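You operate a simulated robot arm through the tools that you are given. There is no shell and no other tool.

Carry out the task below with a simulated robot arm. There is one attempt and no reset: what you move stays moved.

TASK
Put the 19, 24 and 17 sockets in their marked pockets, then lock the tray.

The check looks at the end state, three seconds after you hand in, the way a careful person would. Anything else that was tipped, shoved, dropped, spilled or broken makes it a failure.

THE ROBOT
A 6-joint arm with a two-finger parallel gripper, fixed in place. Base frame: the origin is on the floor under the middle of its stand, x ahead of it, y to its left, z up; the work surface is at about z = 0.88. Lengths are in m, angles in rad, forces in N, time in s.
With the tool pointing down near the work surface it reaches from about 0.3 to 0.66 m from the base axis. Its first joint turns from -2.007 to 2.007 rad. Payload 3.43 kg.
Tool frame: the origin (TCP) lies between the finger pads and is the grasp point; the fingertips stand 0.034 m ahead of it; z points along the fingers, y is the line along which they close. The gripper opens to 0.128 m. The fingers are 0.024 m wide and 0.012 m thick; the gripper's body (0.048 by 0.13 m) begins 0.096 m behind the TCP.
Orientation is that of the tool frame in the base frame, as a unit quaternion [x, y, z, w]. With the fingers straight down and closing along the base's y, the tool's x points along the base's -x, its y along +y and its z along -z.

THE INTERFACE
- The arm moves only by the tool arm_command. Its argument "steps" is a list of rows, each an object of numbers (a shift or turn left out is 0, a gripper value left out holds the last): "x", "y", "z": the shift along the tool's x, y, z in m; "wx", "wy", "wz": the turn, a rotation vector about the tool's x, y, z in rad; "jaw": the gripper command, from -1 (fully open) to 1 (shut), values between in proportion. In form: [{"x": .., "y": .., "z": .., "wx": .., "wy": .., "wz": .., "jaw": ..}, ...]. A call has 1 to 20 rows; each row shifts and turns the commanded pose from where the row before left it, along the tool's axes as they then stand. Each row takes 0.2 s and may step no farther than 0.05 m and 0.15 rad from the row before; otherwise, or with a gripper value out of range, the whole call is refused. Where a pose cannot be reached the arm comes as near as it can. A force on the tool above 60 N (or 10 N above the force at the start of the call, whichever is more), or a blocked arm, ends the call early, and 0.2 s more pass. Each finger travels about 0.153 m/s and halts on what it meets, pressing with about 33 N; the grip force reading is that of the motor and also rises with nothing between the fingers. The clock runs only during rows and for 0.2 s after the last one: add rows that do not move to give the fingers time. It gives the time, the measured TCP pose, the force on the tool (base axes), the opening and the grip force at its end, in the units of the frame above (readings bear some noise), with the torque about the TCP (base axes, N m) and any sound that the robot's microphone picked up.
- Cameras (640 x 400 px; columns grow to the right, rows downward): "scene" is fixed at [0.2189, 0.5099, 1.4648]; the picture's right is [-0.78, -0.62, 0.00], its down [-0.46, 0.59, -0.67] and it looks along [0.41, -0.52, -0.75] (base axes); focal length 290 px, centre (320, 200). "wrist" rides on the gripper at [0.076, -0.011, -0.16] in the tool frame; the picture's right is [0.15, 0.99, 0.00], its down [-0.88, 0.13, -0.46] and it looks along [-0.45, 0.07, 0.89] (tool axes); focal length 234 px, centre (320, 200).
- snapshot(camera): a new picture of that camera. It takes no simulated time.
- lift_body(by): slides the trunk up (or, below 0, down) by that many m; the arm rides with it, the base frame stays. It gives what a move gives, with no picture.
- probe_pixels(camera, pixels): there is no depth. For up to 12 entries [column, row, z] of the newest picture of that camera ("zoom" is the newest enlarged one), the place [x, y] in the base frame at which the ray of that pixel passes the height z, good to about 0.002 m, but the place of the scene camera against the robot may be out by one fixed shift of up to 0.012 m in any direction. It takes no simulated time.
- enlarge(camera, box): a new picture of the part [left, top, right, bottom] of that camera's present view, enlarged. It takes no simulated time.
- close_job(): hands the job in; it is judged then, once.

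Open the gripper and draw the arm clear of the work before you hand the job in, unless the task says otherwise.

The tools are called after "Emit:" as name(argument=value, ...) on one line, values as JSON. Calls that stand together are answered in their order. arm_command: Moves the arm, as the interface text tells. Its arguments: {"type":"object","properties":{"steps":{"type":"array"}},"required":["steps"]} The other tools are called the same way: lift_body (by) moves the trunk up or down; snapshot (camera) takes a picture; probe_pixels (camera, pixels) gives the place at which the rays of pixels pass given heights; enlarge (camera, box) takes an enlarged picture of a part of a camera's view; close_job () hands the job in.

At the start:

```text
time_s: 0.0
tool_pos: [0.3005, 0.2252, 1.2569]
tool_rot: [0.001, 1.0, 0.0, 0.0]
wrist_force: [-0.5, -0.7, -0.4]
ft_torque: [0.0, 0.03, 0.03]
gripper_width: 0.128
grasp_force: 0.1
trunk travel left (down, up): [-0.925, 0.065]
```

scene: 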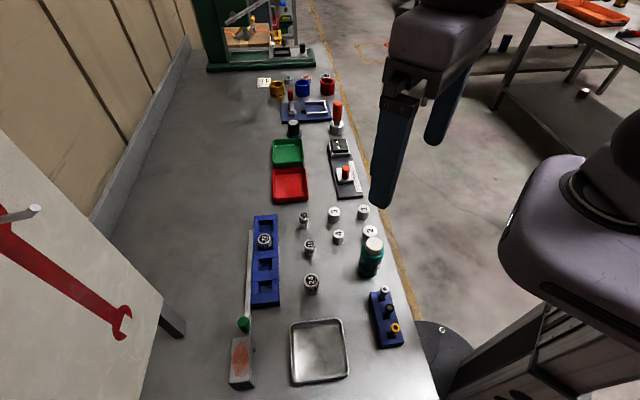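
wrist: 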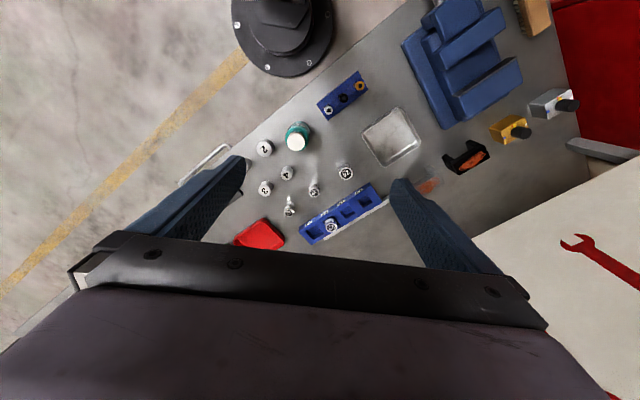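

I start by looking closer at the tray and sockets around scene pixels (265,260) and (310,250), and the wrist view around (330,180).

Emit:
enlarge(camera="scene", box=[220, 190, 400, 302])

Emit:
enlarge(camera="wrist", box=[230, 110, 400, 250])

Emit:
enlarge(camera="scene", box=[210, 290, 360, 390])

```text
3.56 times, centred on (310, 246) of scene
```

zoom: 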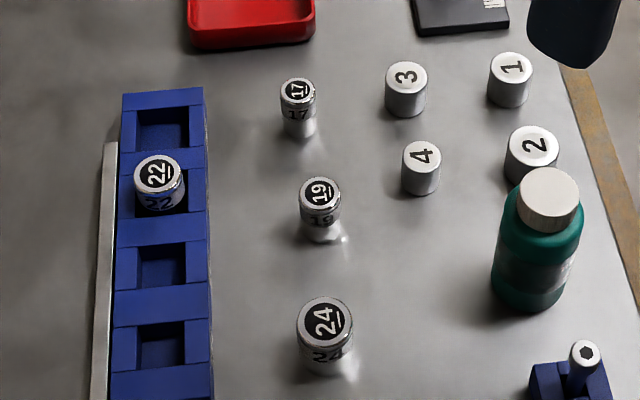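

```text
2.86 times, centred on (315, 180) of wrist
```

zoom: 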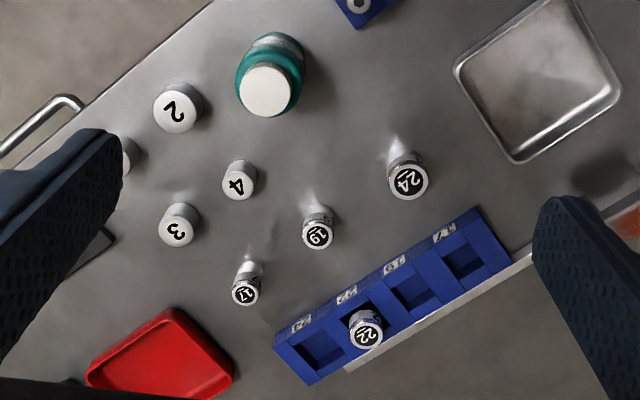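

```text
4.00 times, centred on (285, 340) of scene
```

zoom: 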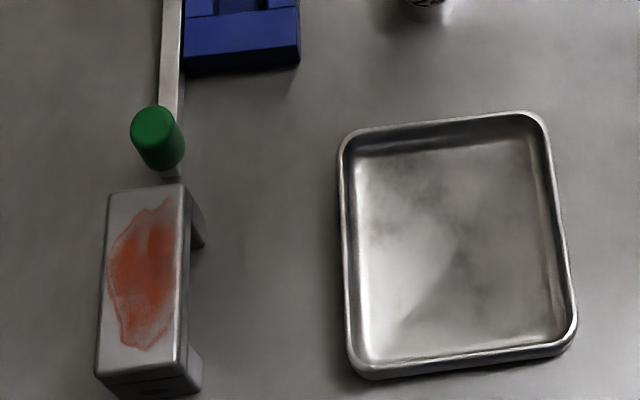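

Now I look more closely at the tray labels (wrist ~ (340,215)) and the lock parts (scene (243,325), wrist (465,158)).

Emit:
enlarge(camera="wrist", box=[290, 175, 390, 250])

Emit:
enlarge(camera="wrist", box=[380, 120, 500, 220])

Emit:
enlarge(camera="scene", box=[215, 205, 305, 395])

Emit:
probe_pixels(camera="scene", pixels=[[264, 240, 0.91], [303, 216, 0.91], [310, 244, 0.91], [312, 280, 0.91], [243, 325, 0.91], [240, 345, 0.91], [240, 375, 0.91], [265, 265, 0.89], [265, 287, 0.89], [370, 245, 0.95], [265, 226, 0.89], [249, 235, 0.89]])

Emit:
probe_pixels(camera="wrist", pixels=[[331, 227, 0.91], [289, 211, 0.91], [314, 192, 0.91], [346, 173, 0.91], [372, 194, 0.89], [349, 211, 0.89], [312, 235, 0.89], [465, 158, 0.91]])

```text
5.33 times, centred on (340, 212) of wrist
```

zoom: 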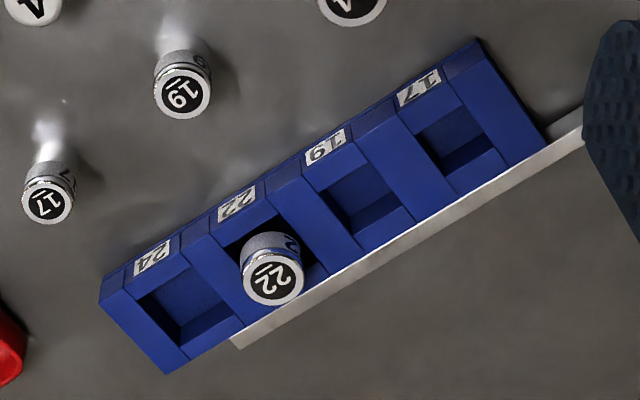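

```text
4.00 times, centred on (440, 170) of wrist
```

zoom: 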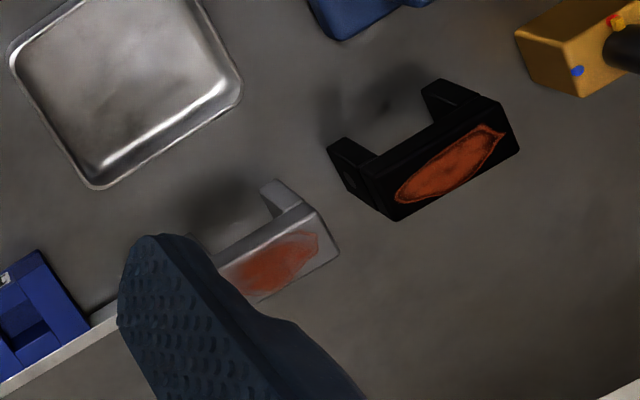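

```text
2.11 times, centred on (260, 300) of scene
```

zoom: 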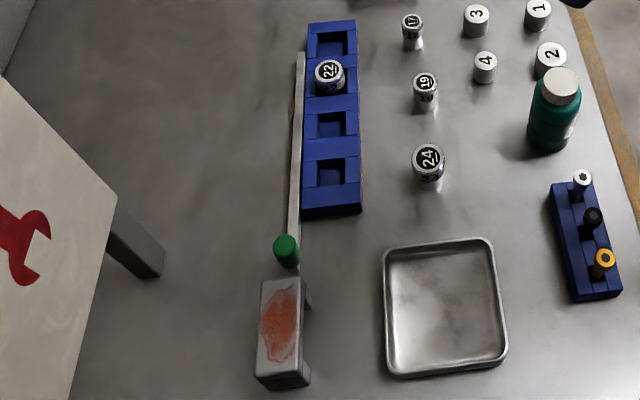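

```text
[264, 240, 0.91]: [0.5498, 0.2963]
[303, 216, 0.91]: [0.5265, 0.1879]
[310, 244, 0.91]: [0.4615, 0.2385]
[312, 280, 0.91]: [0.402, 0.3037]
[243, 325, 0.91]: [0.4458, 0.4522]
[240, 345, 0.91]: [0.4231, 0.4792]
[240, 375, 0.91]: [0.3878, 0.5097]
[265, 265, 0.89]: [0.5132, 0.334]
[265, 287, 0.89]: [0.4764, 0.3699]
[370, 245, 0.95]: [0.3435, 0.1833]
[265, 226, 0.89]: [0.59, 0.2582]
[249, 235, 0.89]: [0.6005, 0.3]
```

```text
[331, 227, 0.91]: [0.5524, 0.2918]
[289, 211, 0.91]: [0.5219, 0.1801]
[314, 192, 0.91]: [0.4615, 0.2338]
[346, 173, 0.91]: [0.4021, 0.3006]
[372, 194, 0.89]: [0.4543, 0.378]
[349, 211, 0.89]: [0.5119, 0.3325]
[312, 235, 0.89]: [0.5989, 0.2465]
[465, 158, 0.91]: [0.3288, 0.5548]
```

The tray pockets read 24, 22 (filled), 19, 17 from far to near end; the lock looks like the metal bar with the green knob near scene (243,325). I move the wrist camera 0.15 m in +y to look at the bar better.

Emit:
arm_command(steps=[{"y": 0.04, "z": 0.02}, {"y": 0.04, "z": 0.02}, {"y": 0.04, "z": 0.02}, {"y": 0.03, "z": 0.02}, {}])

Emit:
snapshot(camera="wrist")

Emit:
snapshot(camera="scene")

```text
time_s: 1.2
tool_pos: [0.3001, 0.3741, 1.1769]
tool_rot: [0.0, 1.0, 0.0, 0.0]
wrist_force: [0.6, 0.3, 0.3]
ft_torque: [0.02, 0.0, 0.02]
gripper_width: 0.128
grasp_force: 0.0
trunk travel left (down, up): [-0.925, 0.065]
```

```text
taken
```

wrist: 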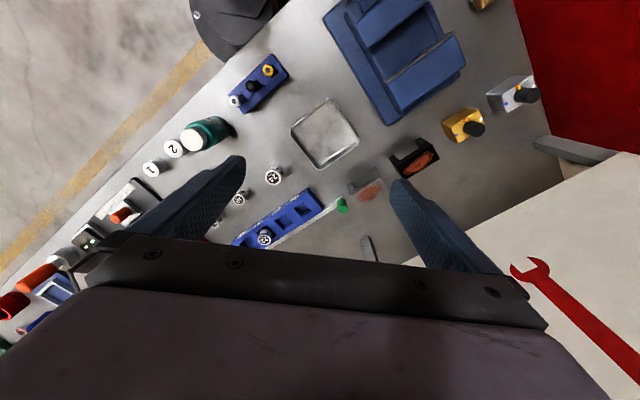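

```text
taken
```

scene: 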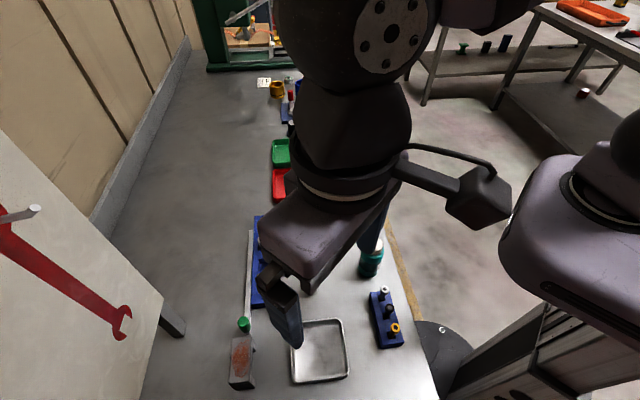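

The green knob is at wrist (341,206), with the bar leading left to the tray. I enlarge that area.

Emit:
enlarge(camera="wrist", box=[220, 160, 400, 260])

Emit:
enlarge(camera="wrist", box=[300, 170, 400, 240])

Emit:
probe_pixels(camera="wrist", pixels=[[341, 206, 0.92], [331, 210, 0.885], [268, 248, 0.885], [360, 186, 0.885], [385, 201, 0.885]])

```text
3.56 times, centred on (310, 210) of wrist
```

zoom: 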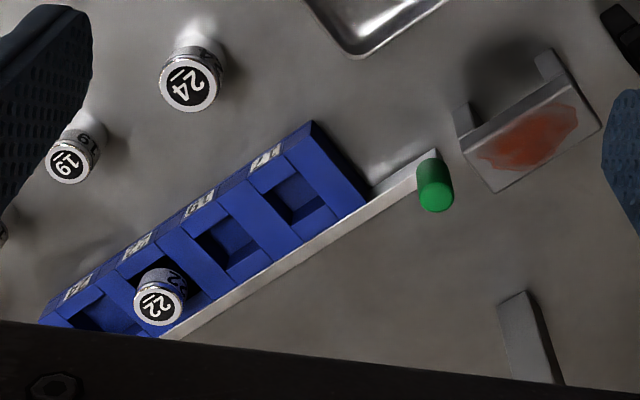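

```text
5.71 times, centred on (350, 205) of wrist
```

zoom: 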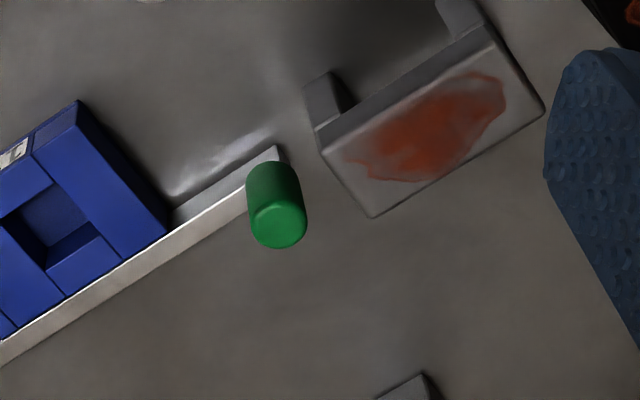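

```text
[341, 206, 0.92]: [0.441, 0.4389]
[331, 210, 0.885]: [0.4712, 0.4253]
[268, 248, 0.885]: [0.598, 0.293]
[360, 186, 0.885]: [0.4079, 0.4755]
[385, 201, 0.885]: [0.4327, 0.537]
```

The bar seems to be a thin plate standing along the tray's far side with the green knob on its near end. I move closer (TCP toward (0.36,0.43,1.05)) for a detailed look.

Emit:
arm_command(steps=[{"x": -0.02, "y": 0.015, "z": 0.03}, {"x": -0.02, "y": 0.015, "z": 0.03}, {"x": -0.02, "y": 0.015, "z": 0.03}, {"y": 0.01, "z": 0.03}, {}])

Emit:
snapshot(camera="wrist")

Emit:
enlarge(camera="wrist", box=[200, 120, 400, 245])

```text
time_s: 2.4
tool_pos: [0.3586, 0.428, 1.0551]
tool_rot: [-0.001, 1.0, 0.0, -0.001]
wrist_force: [0.2, -0.2, -0.1]
ft_torque: [0.0, 0.0, 0.01]
gripper_width: 0.1279
grasp_force: 0.0
trunk travel left (down, up): [-0.925, 0.065]
```

```text
taken
```

wrist: 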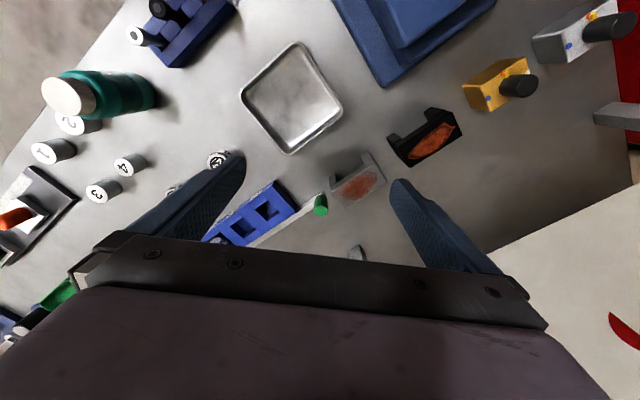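

```text
3.20 times, centred on (300, 182) of wrist
```

zoom: 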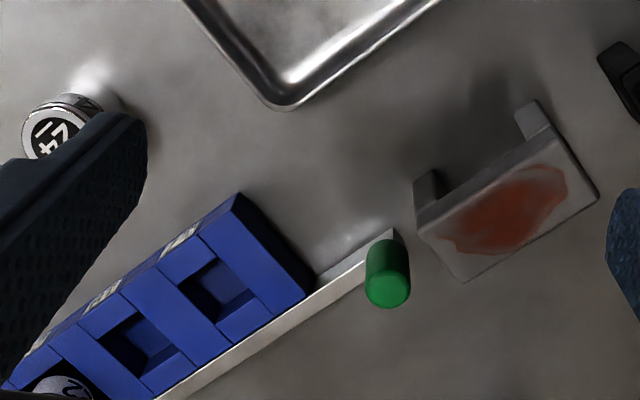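

I take a scene close-up of the bar, knob and tray end to see how the bar is mounted.

Emit:
enlarge(camera="scene", box=[225, 205, 285, 255])

Emit:
enlarge(camera="scene", box=[220, 280, 300, 340])

Emit:
enlarge(camera="wrist", box=[260, 170, 340, 240])

```text
8.00 times, centred on (255, 230) of scene
```

zoom: 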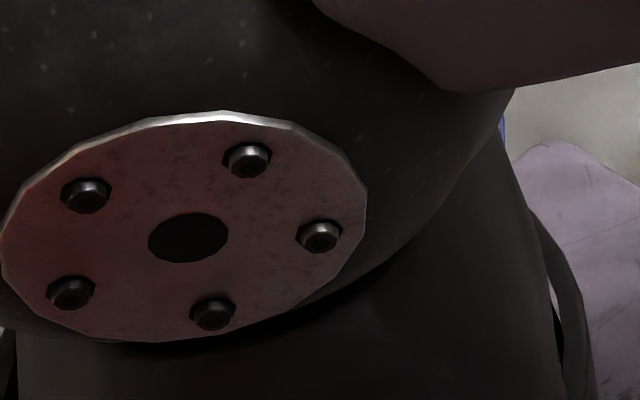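

```text
6.67 times, centred on (260, 310) of scene
```

zoom: 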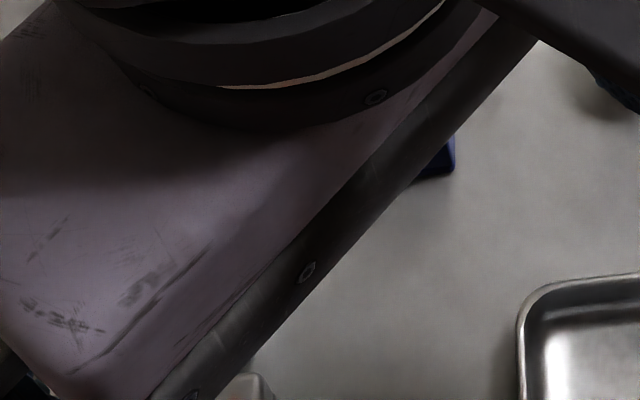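

```text
5.71 times, centred on (300, 205) of wrist
```

zoom: 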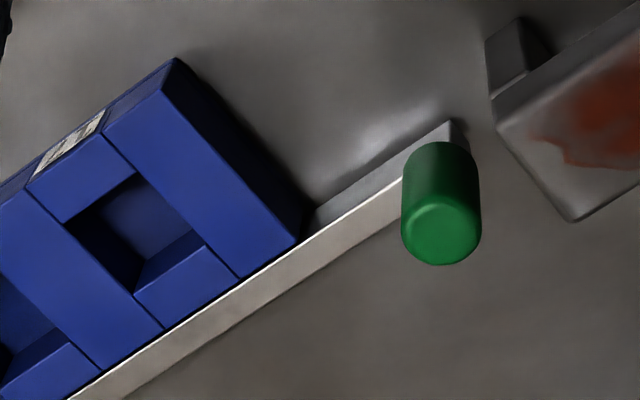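

The bar has a vertical side and lies along the tray's side; I need a view along the tray. I move the TCP to about (0.46,0.375,1.08) and turn +45° about tool z so the fingers close across the tray and the camera looks along it.

Emit:
arm_command(steps=[{"x": -0.034, "y": -0.018, "z": -0.01}, {"x": -0.034, "y": -0.018, "z": -0.01}, {"x": -0.034, "y": -0.018}, {"wz": 0.131}, {"wz": 0.131}, {"wz": 0.131}, {"wz": 0.131}, {"wz": 0.131}, {"wz": 0.1304}, {}])

Emit:
snapshot(camera="wrist")

Emit:
snapshot(camera="scene")

```text
time_s: 4.6
tool_pos: [0.4627, 0.3749, 1.0759]
tool_rot: [0.383, 0.924, 0.0, 0.001]
wrist_force: [1.2, 0.1, 0.4]
ft_torque: [-0.01, 0.02, 0.01]
gripper_width: 0.1283
grasp_force: 0.1
trunk travel left (down, up): [-0.925, 0.065]
```

```text
taken
```

wrist: 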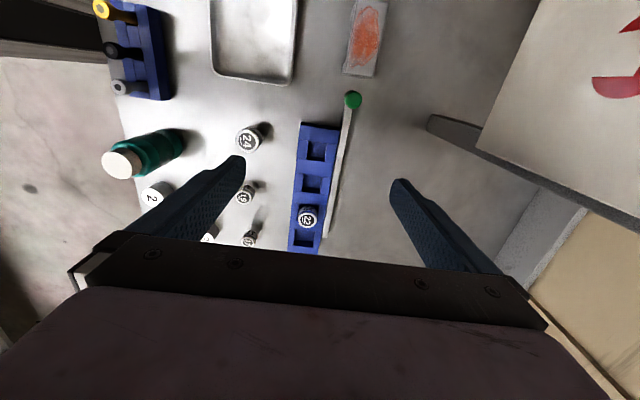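

```text
taken
```

scene: 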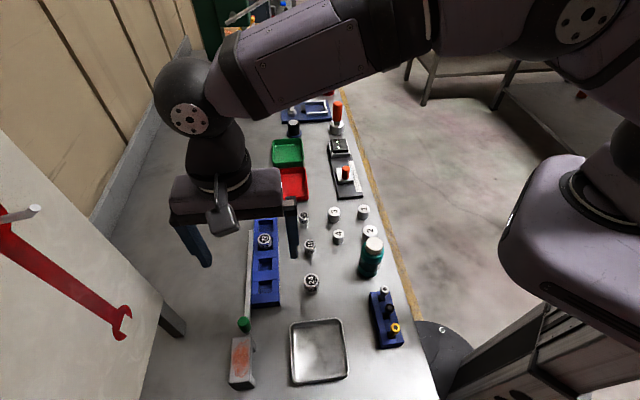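

The tray (wrist (320,190)), sockets (245,140),(245,195),(250,238) and knob (352,100) are all visible. I enlarge them and probe positions.

Emit:
enlarge(camera="wrist", box=[220, 120, 400, 255])

Emit:
enlarge(camera="wrist", box=[290, 70, 390, 170])

Emit:
enlarge(camera="wrist", box=[280, 170, 350, 250])

Emit:
enlarge(camera="scene", box=[230, 210, 310, 340])

```text
2.96 times, centred on (310, 188) of wrist
```

zoom: 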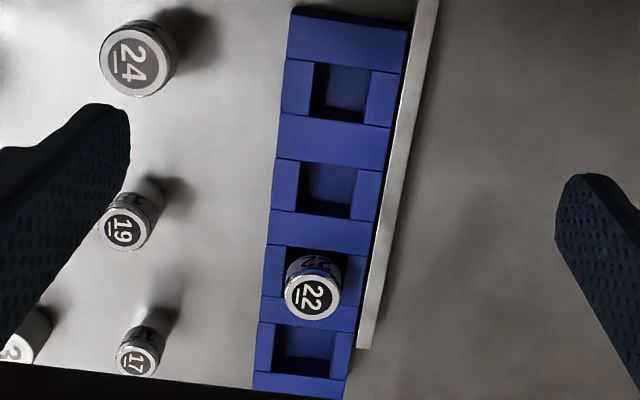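

```text
4.00 times, centred on (340, 120) of wrist
```

zoom: 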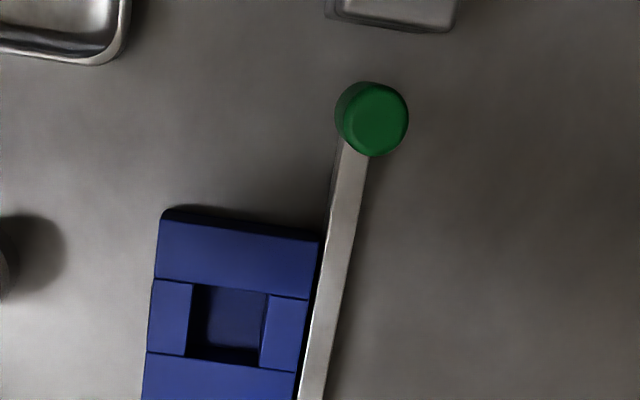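

```text
5.00 times, centred on (315, 210) of wrist
```

zoom: 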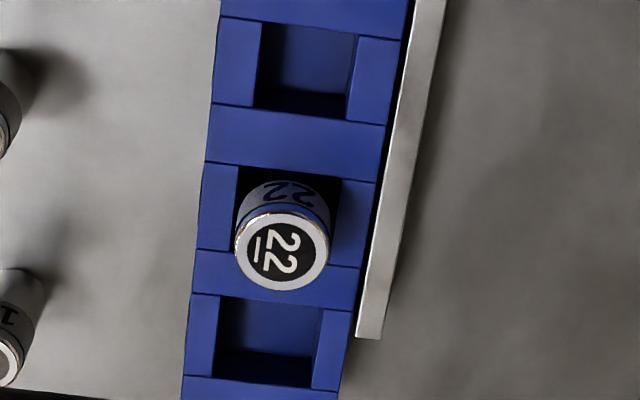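

```text
3.08 times, centred on (270, 275) of scene
```

zoom: 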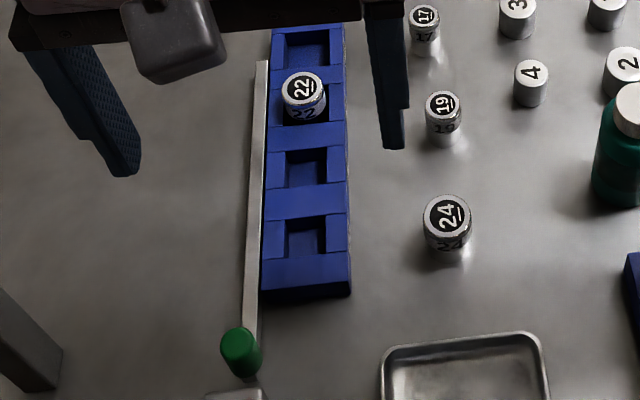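

I probe the socket tops and pocket openings at a few assumed heights to triangulate with the earlier wrist view.

Emit:
probe_pixels(camera="wrist", pixels=[[247.6, 140.2, 0.92], [244.9, 198.6, 0.92], [248.2, 242.2, 0.92], [307.3, 220.2, 0.92], [247.6, 140.2, 0.9], [244.9, 198.6, 0.9], [248.2, 242.2, 0.9], [307.3, 220.2, 0.9], [316.7, 151.7, 0.9], [312.4, 184.1, 0.9], [304.6, 238.1, 0.9], [353.2, 99.2, 0.9]])

Emit:
probe_pixels(camera="scene", pixels=[[312, 280, 0.92], [264, 240, 0.92], [310, 244, 0.92], [303, 216, 0.92]])

```text
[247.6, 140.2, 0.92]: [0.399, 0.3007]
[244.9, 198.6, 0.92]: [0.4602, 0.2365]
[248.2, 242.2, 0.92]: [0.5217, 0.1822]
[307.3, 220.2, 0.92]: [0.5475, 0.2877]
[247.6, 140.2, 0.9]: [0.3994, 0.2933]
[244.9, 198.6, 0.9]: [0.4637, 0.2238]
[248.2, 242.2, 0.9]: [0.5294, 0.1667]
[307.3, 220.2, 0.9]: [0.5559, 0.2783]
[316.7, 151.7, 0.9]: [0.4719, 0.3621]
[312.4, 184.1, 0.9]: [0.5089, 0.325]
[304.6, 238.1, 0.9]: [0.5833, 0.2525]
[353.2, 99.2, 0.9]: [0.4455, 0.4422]
```

```text
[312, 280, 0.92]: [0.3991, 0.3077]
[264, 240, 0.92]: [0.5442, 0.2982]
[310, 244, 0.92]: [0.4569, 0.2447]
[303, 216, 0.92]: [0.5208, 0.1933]
```

Socket tops triangulate to about z 0.916–0.92: 24 at (0.399,0.299), 19 at (0.461,0.233), 17 at (0.523,0.179). I check the bottle and the "4" cylinder near by and move above the 24 socket at a safe height with the jaw narrowed to 0.07.

Emit:
probe_pixels(camera="wrist", pixels=[[122, 163, 0.96], [122, 163, 0.98], [122, 163, 0.94], [157, 195, 0.91], [160, 140, 0.9]])

Emit:
probe_pixels(camera="scene", pixels=[[374, 243, 0.96], [374, 243, 0.98], [374, 243, 0.94], [338, 236, 0.91], [371, 231, 0.91], [334, 212, 0.91]])

Emit:
arm_command(steps=[{"x": -0.003, "y": -0.033, "z": 0.015, "jaw": -0.1}, {"x": -0.003, "y": -0.033, "z": 0.015}, {"x": -0.003, "y": -0.033, "z": 0.01}, {}])

Emit:
snapshot(camera="wrist")

```text
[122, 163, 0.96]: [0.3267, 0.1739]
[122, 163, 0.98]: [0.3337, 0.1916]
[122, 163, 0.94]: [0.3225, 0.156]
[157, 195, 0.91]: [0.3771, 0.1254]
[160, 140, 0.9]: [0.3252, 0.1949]
```

```text
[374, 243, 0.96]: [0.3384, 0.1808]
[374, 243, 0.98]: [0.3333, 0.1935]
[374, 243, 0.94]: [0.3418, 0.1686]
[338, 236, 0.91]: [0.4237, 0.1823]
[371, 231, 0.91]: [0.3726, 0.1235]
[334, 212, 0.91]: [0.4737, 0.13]
```

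```text
time_s: 5.6
tool_pos: [0.3991, 0.2991, 1.0364]
tool_rot: [0.383, 0.924, 0.0, 0.0]
wrist_force: [0.1, -0.3, -0.7]
ft_torque: [-0.04, 0.0, -0.02]
gripper_width: 0.0706
grasp_force: 0.0
trunk travel left (down, up): [-0.925, 0.065]
```

```text
taken
```

wrist: 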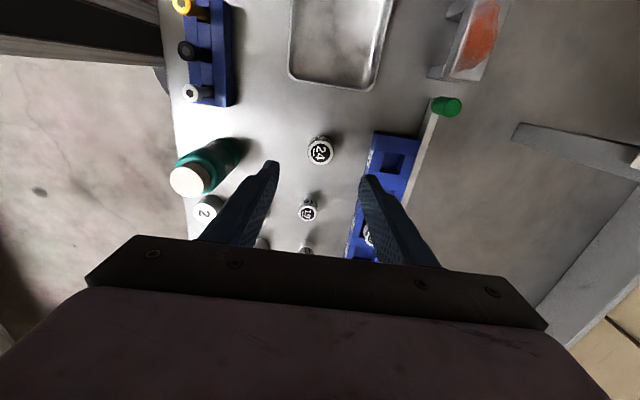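

The 24 socket's top is at wrist (320,153), on the gripper's centre line. I enlarge for precise centring.

Emit:
enlarge(camera="wrist", box=[280, 125, 360, 175])

Emit:
enlarge(camera="wrist", box=[360, 80, 480, 200])

```text
8.00 times, centred on (320, 150) of wrist
```

zoom: 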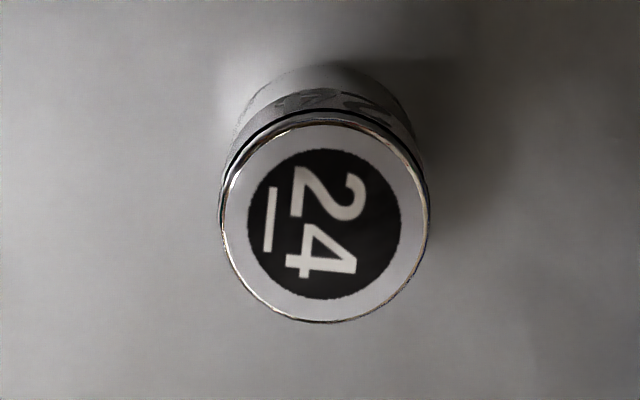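

```text
3.33 times, centred on (420, 140) of wrist
```

zoom: 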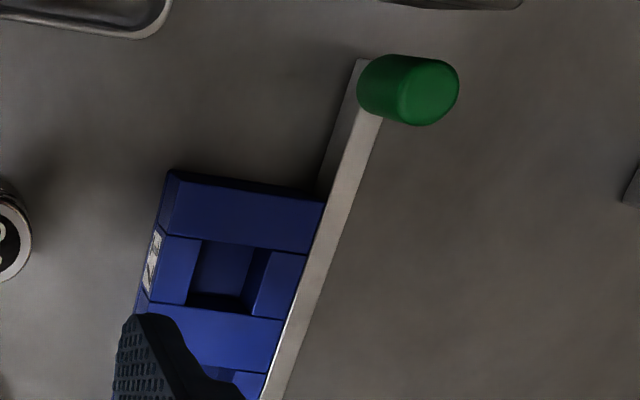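

The socket top's centre is at wrist (320.6,152.8); I probe it at plausible heights along with the knob and bar.

Emit:
probe_pixels(camera="wrist", pixels=[[320.6, 152.75, 0.917], [320.6, 152.75, 0.912], [320.6, 152.75, 0.922], [320, 138, 0.88], [450.8, 108, 0.93], [450.8, 108, 0.91], [438, 100, 0.88], [394.8, 163, 0.9]])

```text
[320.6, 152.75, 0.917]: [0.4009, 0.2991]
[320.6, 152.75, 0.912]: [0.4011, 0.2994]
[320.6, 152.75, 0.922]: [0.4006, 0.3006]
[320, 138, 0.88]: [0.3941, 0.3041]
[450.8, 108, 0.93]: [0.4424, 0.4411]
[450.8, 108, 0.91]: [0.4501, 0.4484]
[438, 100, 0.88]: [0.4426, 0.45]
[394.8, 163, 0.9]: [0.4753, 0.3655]
```

I shift slightly (tool x −0.003, y +0.001), descend to TCP z ≈ 0.976 (tips still above the socket's top) and look again.

Emit:
arm_command(steps=[{"x": -0.003, "y": 0.001, "z": 0.03}, {"z": 0.03}, {}])

Emit:
enlarge(camera="wrist", box=[260, 110, 380, 210])

Emit:
enlarge(camera="scene", box=[260, 230, 360, 310])

```text
time_s: 6.4
tool_pos: [0.4012, 0.2978, 0.9781]
tool_rot: [0.383, 0.924, 0.0, 0.0]
wrist_force: [0.3, -0.3, 0.1]
ft_torque: [0.0, -0.02, -0.02]
gripper_width: 0.0704
grasp_force: 0.0
trunk travel left (down, up): [-0.925, 0.065]
```

```text
4.00 times, centred on (320, 160) of wrist
```

zoom: 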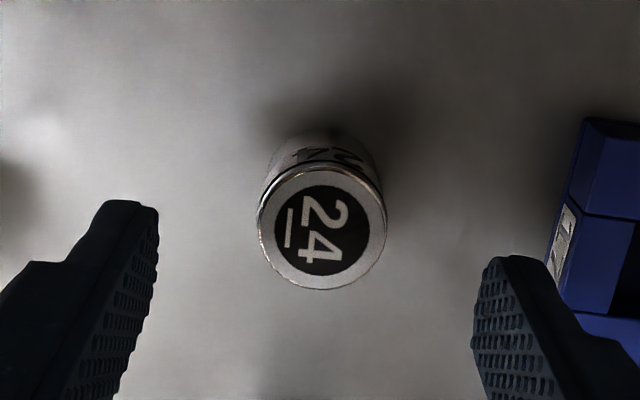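

```text
5.00 times, centred on (310, 270) of scene
```

zoom: 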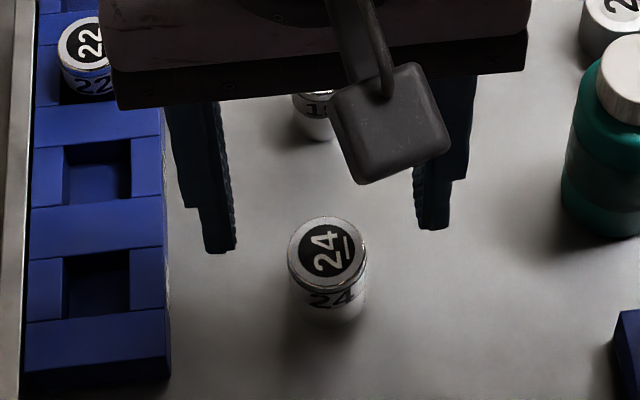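

The socket top is at (320.6,166.8), within about 1 mm of the grasp line. I descend so that the tips sit ~13 mm below the socket top and close gently.

Emit:
arm_command(steps=[{"y": 0.001, "z": 0.02}, {"z": 0.02}, {}, {"jaw": 0.3}, {"jaw": 0.6}, {"jaw": 0.7}, {}, {}])

Emit:
snapshot(camera="wrist")

Emit:
enlarge(camera="scene", box=[260, 230, 360, 310])

```text
time_s: 8.2
tool_pos: [0.4015, 0.2988, 0.937]
tool_rot: [0.382, 0.924, 0.0, 0.0]
wrist_force: [-0.5, 0.3, 0.6]
ft_torque: [-0.02, 0.03, 0.02]
gripper_width: 0.0307
grasp_force: 33.5
trunk travel left (down, up): [-0.925, 0.065]
```

```text
taken
```

wrist: 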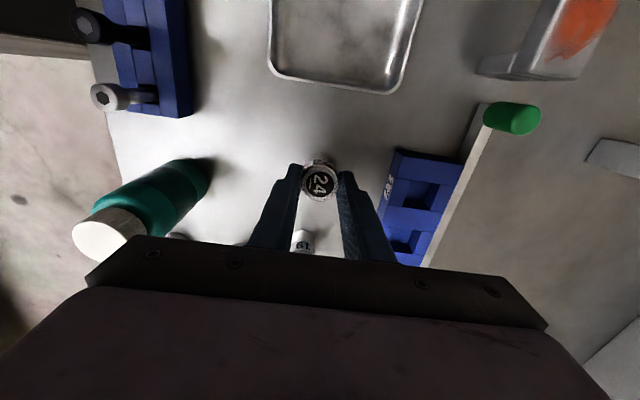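

```text
5.00 times, centred on (310, 270) of scene
```

zoom: 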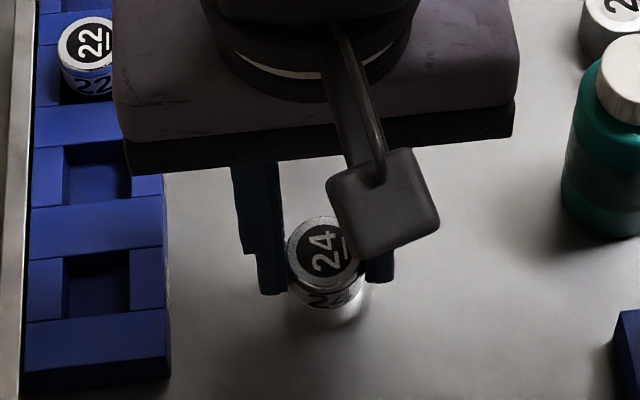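

Gripped: opening 0.0307 with 33.5 N. I zoom in on the held socket to record where it sits in the grip, then lift 0.07.

Emit:
enlarge(camera="wrist", box=[280, 155, 360, 205])

Emit:
arm_command(steps=[{"z": -0.02}, {"z": -0.03}, {"z": -0.03}, {}])

Emit:
snapshot(camera="wrist")

```text
8.00 times, centred on (320, 180) of wrist
```

zoom: 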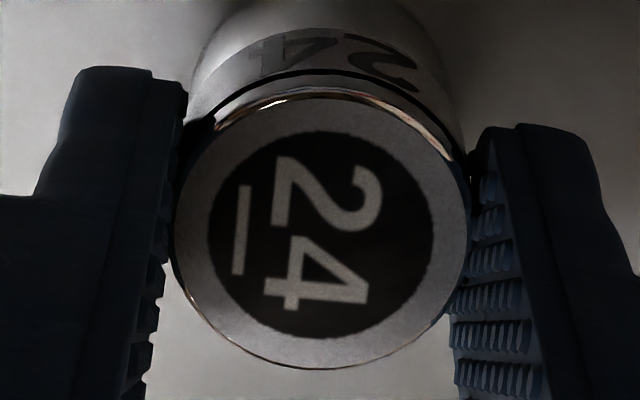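

```text
time_s: 9.2
tool_pos: [0.402, 0.2993, 1.0164]
tool_rot: [0.382, 0.924, 0.0, 0.0]
wrist_force: [0.2, 0.0, -0.9]
ft_torque: [0.0, 0.0, 0.0]
gripper_width: 0.0307
grasp_force: 33.0
trunk travel left (down, up): [-0.925, 0.065]
```

```text
taken
```

wrist: 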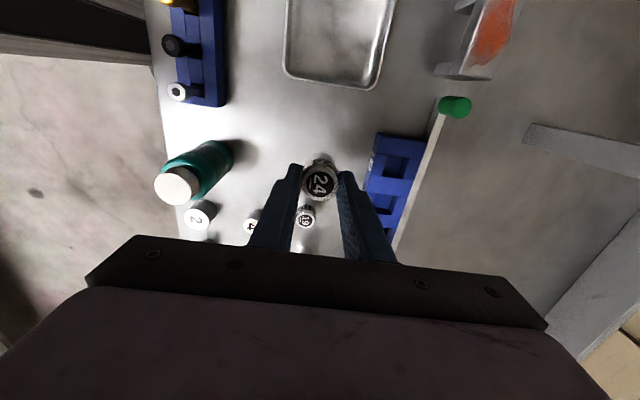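

The socket is held centred (top at (320,184)). I move at height to a spot beside the tray's 24 end, TCP ≈ (0.544,0.21,1.04), to see the pockets unobstructed.

Emit:
arm_command(steps=[{"x": -0.033, "y": 0.0075, "z": -0.012}, {"x": -0.033, "y": 0.0075, "z": -0.012}, {"x": -0.033, "y": 0.0075}, {"x": -0.033, "y": 0.0075}, {"x": -0.031, "y": 0.0075}, {}])

Emit:
snapshot(camera="wrist")

Emit:
enlarge(camera="wrist", box=[320, 50, 440, 170])

Emit:
snapshot(camera="scene")

```text
time_s: 10.6
tool_pos: [0.5432, 0.2103, 1.0422]
tool_rot: [0.382, 0.924, 0.0, 0.0]
wrist_force: [0.0, 0.8, -0.4]
ft_torque: [-0.02, 0.0, -0.02]
gripper_width: 0.0306
grasp_force: 33.1
trunk travel left (down, up): [-0.925, 0.065]
```

```text
taken
```

wrist: 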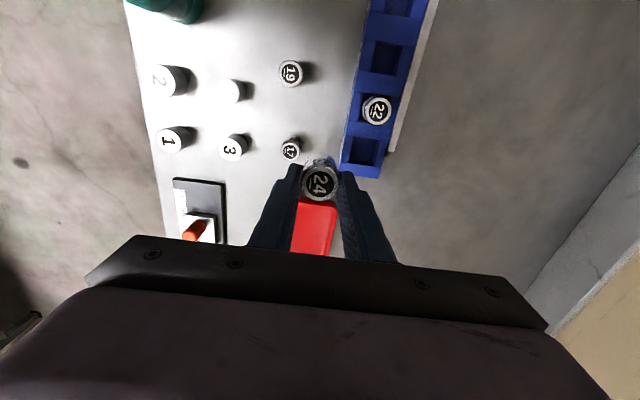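

```text
3.33 times, centred on (380, 110) of wrist
```

zoom: 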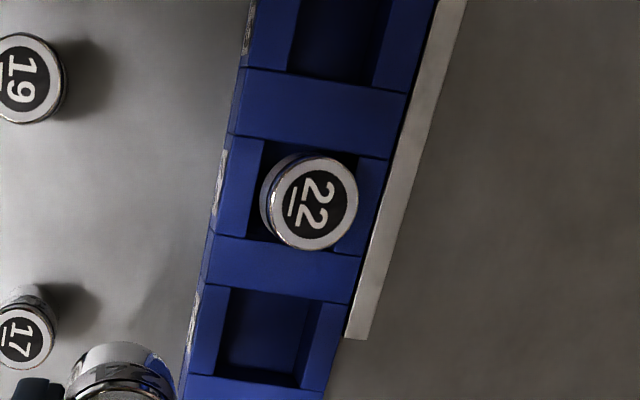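

```text
taken
```

scene: 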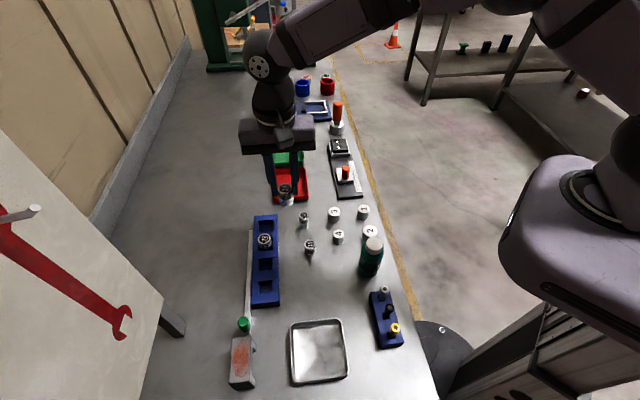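

The 24 pocket is at wrist (365,150). I enlarge it to find its opening's corners precisely.

Emit:
enlarge(camera="wrist", box=[335, 125, 399, 165])

Emit:
enlarge(camera="wrist", box=[345, 90, 409, 130])

Emit:
enlarge(camera="wrist", box=[350, 35, 414, 75])

```text
10.00 times, centred on (367, 145) of wrist
```

zoom: 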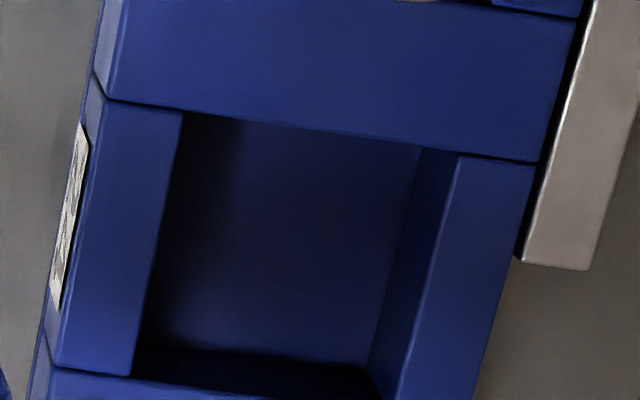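

```text
10.00 times, centred on (377, 110) of wrist
```

zoom: 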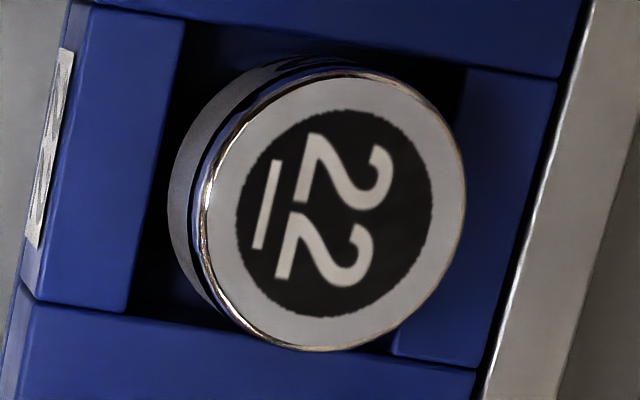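

```text
10.00 times, centred on (382, 55) of wrist
```

zoom: 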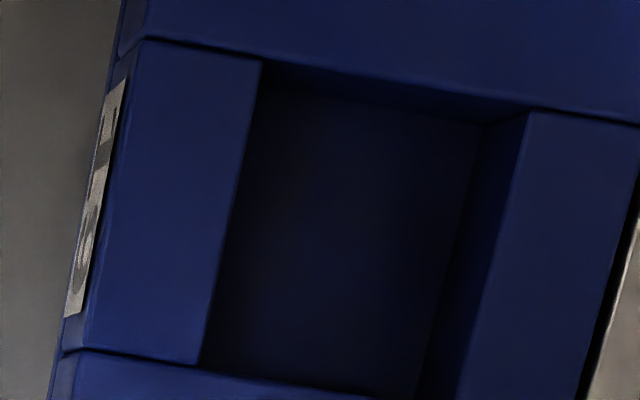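

The 24 pocket opening's corners at wrist (353.3,136.2), (380.9,140.5), (348.3,162.7), (374.4,166.8) give a ~36 mm square nearly aligned with the tool. I probe these for a centre, averaging noise.

Emit:
probe_pixels(camera="wrist", pixels=[[353.3, 136.2, 0.904], [380.9, 140.5, 0.904], [348.3, 162.7, 0.904], [374.4, 166.8, 0.904], [364.2, 151.5, 0.904], [364.3, 151.5, 0.904], [376.0, 55.0, 0.904], [389, 57, 0.904], [372.5, 104, 0.904]])

```text
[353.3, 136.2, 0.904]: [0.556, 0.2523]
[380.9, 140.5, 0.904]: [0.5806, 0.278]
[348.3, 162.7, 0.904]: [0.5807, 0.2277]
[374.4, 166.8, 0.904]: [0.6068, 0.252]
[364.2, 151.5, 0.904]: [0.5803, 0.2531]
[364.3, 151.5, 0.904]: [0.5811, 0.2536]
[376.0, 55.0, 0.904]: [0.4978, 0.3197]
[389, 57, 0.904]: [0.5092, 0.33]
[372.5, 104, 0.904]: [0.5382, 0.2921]
```

Centre estimate ≈ (0.582,0.2533). I move over it with the socket's bottom ~25 mm above the tray and look.

Emit:
arm_command(steps=[{"x": 0.0015, "y": 0.029, "z": 0.0}, {"x": 0.0015, "y": 0.0288, "z": 0.0}, {"z": 0.025}, {"z": 0.025}, {}])

Emit:
snapshot(camera="wrist")

Emit:
enlarge(camera="wrist", box=[270, 125, 366, 185])

Emit:
enlarge(camera="scene", box=[230, 180, 310, 240])

```text
time_s: 11.8
tool_pos: [0.5819, 0.2529, 0.9924]
tool_rot: [0.383, 0.924, -0.001, 0.0]
wrist_force: [-0.2, -0.1, -1.0]
ft_torque: [0.03, 0.01, -0.03]
gripper_width: 0.0306
grasp_force: 33.2
trunk travel left (down, up): [-0.925, 0.065]
```

```text
taken
```

wrist: 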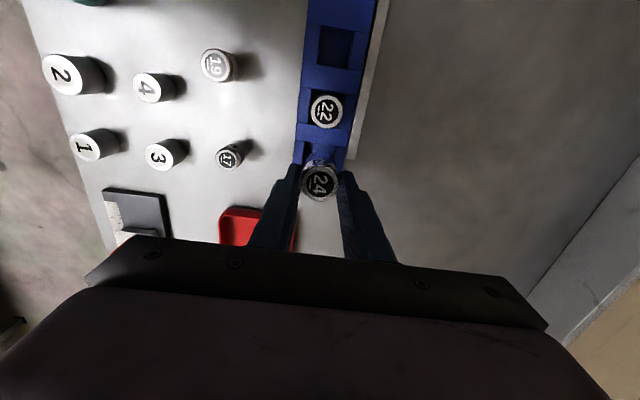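

```text
6.67 times, centred on (318, 155) of wrist
```

zoom: 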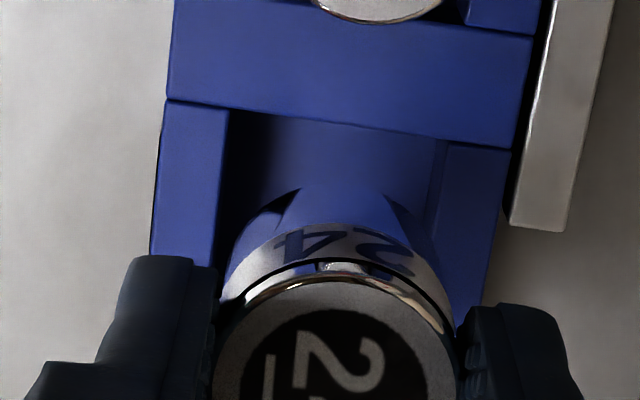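

```text
6.67 times, centred on (270, 210) of scene
```

zoom: 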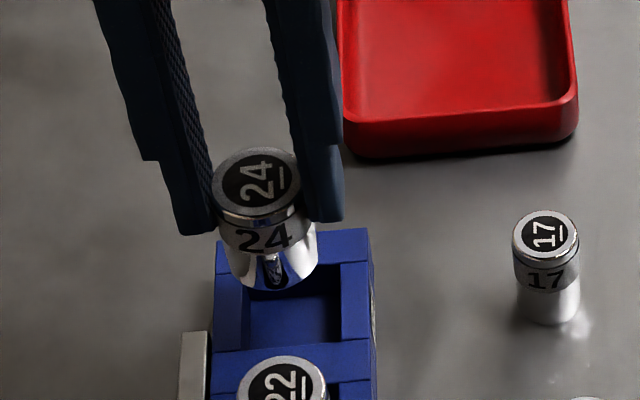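

The pocket's near-edge corners at wrist (304.3,141.1) and (337.4,146.5) put its centre within ~1 mm of the socket's axis. I lower it slowly.

Emit:
arm_command(steps=[{"z": 0.012}, {"z": 0.012}, {"z": 0.008}, {"z": 0.004}, {"z": 0.004}, {}])

Emit:
snapshot(camera="wrist")

Emit:
enlarge(camera="wrist", box=[270, 125, 366, 185])

Emit:
enlarge(camera="scene", box=[230, 190, 310, 250])

```text
time_s: 13.2
tool_pos: [0.5828, 0.2535, 0.95]
tool_rot: [0.383, 0.924, 0.0, 0.0]
wrist_force: [-0.2, -0.1, -1.0]
ft_torque: [0.0, 0.03, 0.01]
gripper_width: 0.0307
grasp_force: 32.2
trunk travel left (down, up): [-0.925, 0.065]
```

```text
taken
```

wrist: 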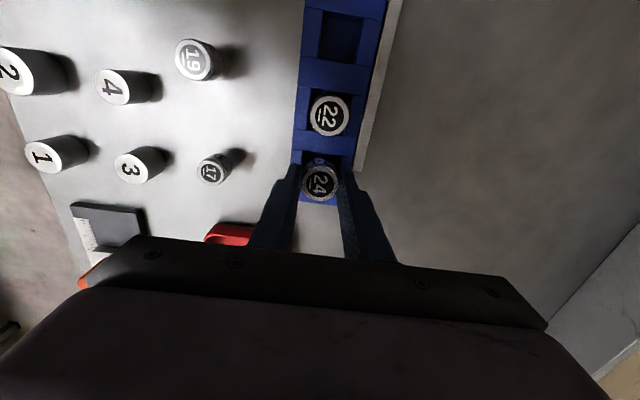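

```text
6.67 times, centred on (318, 155) of wrist
```

zoom: 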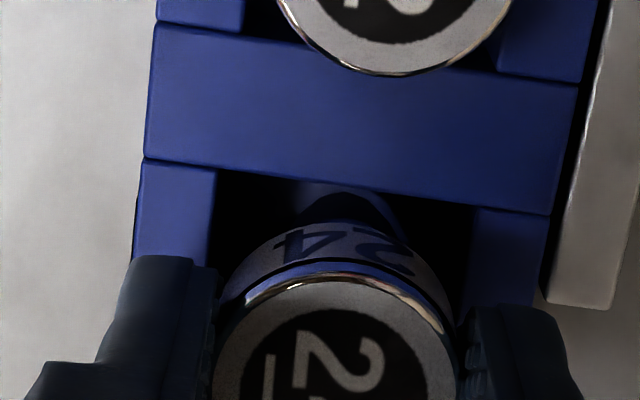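

```text
6.67 times, centred on (270, 220) of scene
```

zoom: 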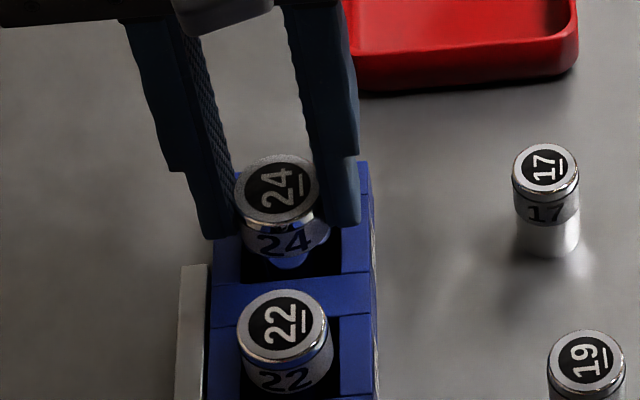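

The socket is entering the pocket with gaps on all sides and no force. I go down in small steps watching the force.

Emit:
arm_command(steps=[{"z": 0.002}, {"z": 0.002}, {}])

Emit:
arm_command(steps=[{"z": 0.0015}, {"z": 0.0015}, {}])

```text
time_s: 14.0
tool_pos: [0.5837, 0.2524, 0.9472]
tool_rot: [0.383, 0.924, 0.0, 0.0]
wrist_force: [-0.3, 0.2, -0.5]
ft_torque: [0.02, 0.01, 0.0]
gripper_width: 0.0307
grasp_force: 32.7
trunk travel left (down, up): [-0.925, 0.065]
```

```text
time_s: 14.8
tool_pos: [0.5818, 0.2529, 0.9433]
tool_rot: [0.383, 0.924, -0.001, 0.0]
wrist_force: [-0.6, -0.6, -1.0]
ft_torque: [-0.02, 0.01, 0.05]
gripper_width: 0.0308
grasp_force: 32.4
trunk travel left (down, up): [-0.925, 0.065]
```

No contact yet (bottom ≈ 0.886). I continue by 1 mm steps.

Emit:
arm_command(steps=[{"z": 0.001}, {"z": 0.001}, {}])

Emit:
enlarge(camera="wrist", box=[270, 125, 366, 185])

Emit:
enlarge(camera="scene", box=[230, 190, 310, 250])

```text
time_s: 15.6
tool_pos: [0.5818, 0.2528, 0.9423]
tool_rot: [0.383, 0.924, 0.002, 0.0]
wrist_force: [-2.3, 0.4, 10.1]
ft_torque: [0.0, 0.23, 0.0]
gripper_width: 0.0309
grasp_force: 33.3
trunk travel left (down, up): [-0.925, 0.065]
```

```text
6.67 times, centred on (318, 155) of wrist
```

zoom: 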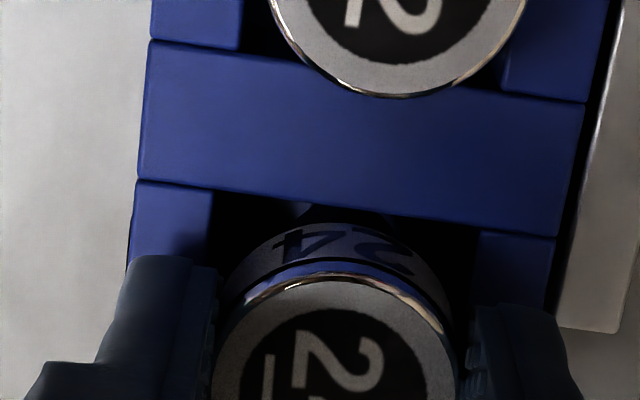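

```text
6.67 times, centred on (270, 220) of scene
```

zoom: 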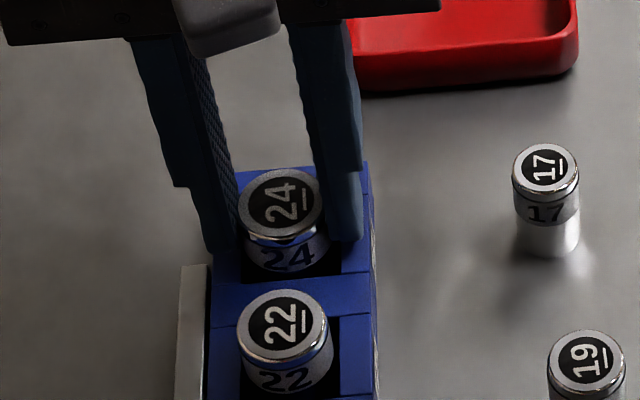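

Contact at about 10 N with the 24's top level with the 22's. I ease up 1 mm, open moderately and lift.

Emit:
arm_command(steps=[{"z": -0.001}, {"jaw": 0.4}, {"jaw": 0.2}, {}, {}])

Emit:
enlarge(camera="wrist", box=[270, 125, 366, 205])

```text
time_s: 16.8
tool_pos: [0.583, 0.2518, 0.9427]
tool_rot: [0.383, 0.924, 0.0, 0.0]
wrist_force: [0.0, 0.5, -0.2]
ft_torque: [0.02, 0.0, 0.01]
gripper_width: 0.0514
grasp_force: 0.1
trunk travel left (down, up): [-0.925, 0.065]
```

```text
5.00 times, centred on (318, 165) of wrist
```

zoom: 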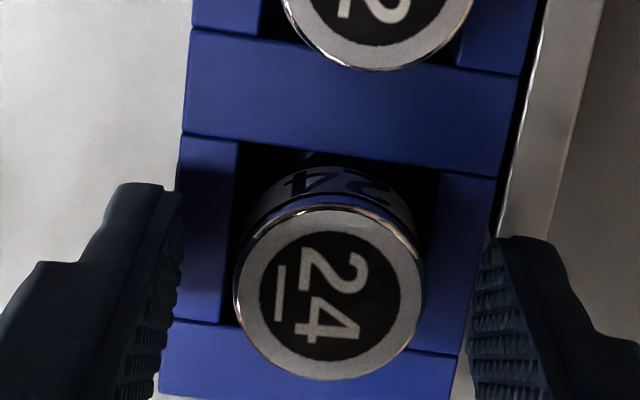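

The 24 is seated and free. I lift straight up and go above the 19 socket at about (0.461,0.2335).

Emit:
arm_command(steps=[{"z": -0.02}, {"z": -0.03}, {"z": -0.03}, {"x": 0.0242, "y": -0.0331}, {"x": 0.0242, "y": -0.0331}, {"x": 0.0241, "y": -0.0331}, {}])

Emit:
snapshot(camera="wrist")

Emit:
enlarge(camera="wrist", box=[270, 125, 366, 185])

Emit:
enlarge(camera="scene", box=[230, 190, 310, 250])

```text
time_s: 18.4
tool_pos: [0.4613, 0.2338, 1.0209]
tool_rot: [0.382, 0.924, 0.0, 0.0]
wrist_force: [0.1, -0.5, -0.5]
ft_torque: [-0.03, 0.03, 0.02]
gripper_width: 0.0512
grasp_force: 0.2
trunk travel left (down, up): [-0.925, 0.065]
```

```text
taken
```

wrist: 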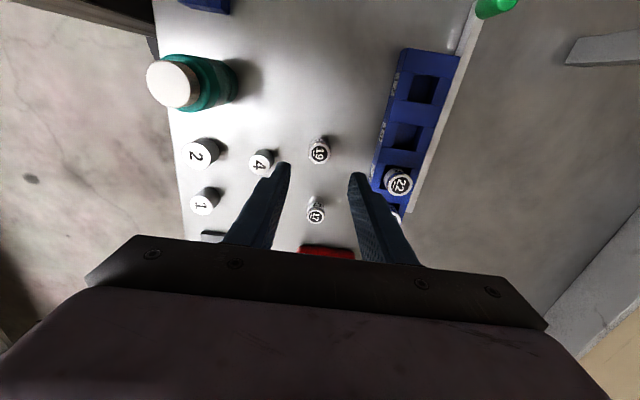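

```text
6.67 times, centred on (318, 155) of wrist
```

zoom: 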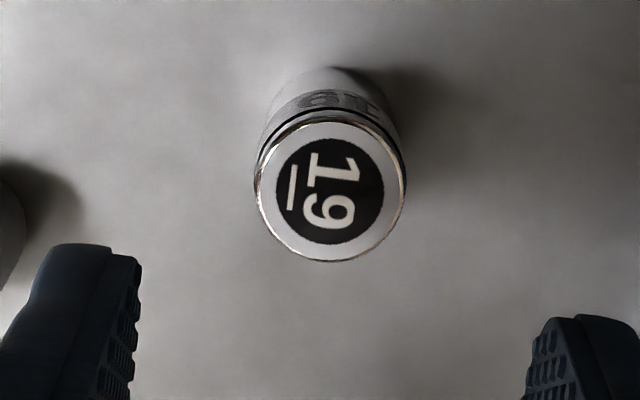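

```text
6.67 times, centred on (270, 220) of scene
```

zoom: 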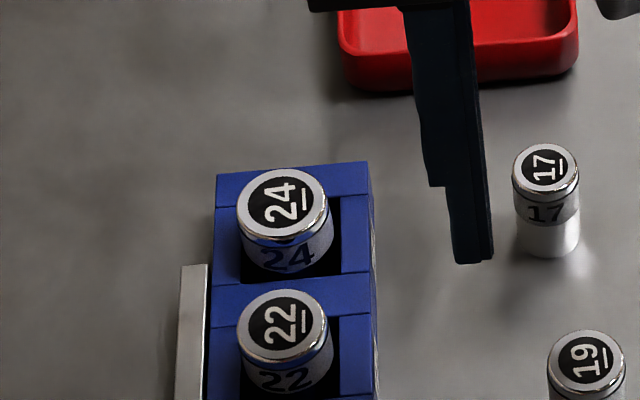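

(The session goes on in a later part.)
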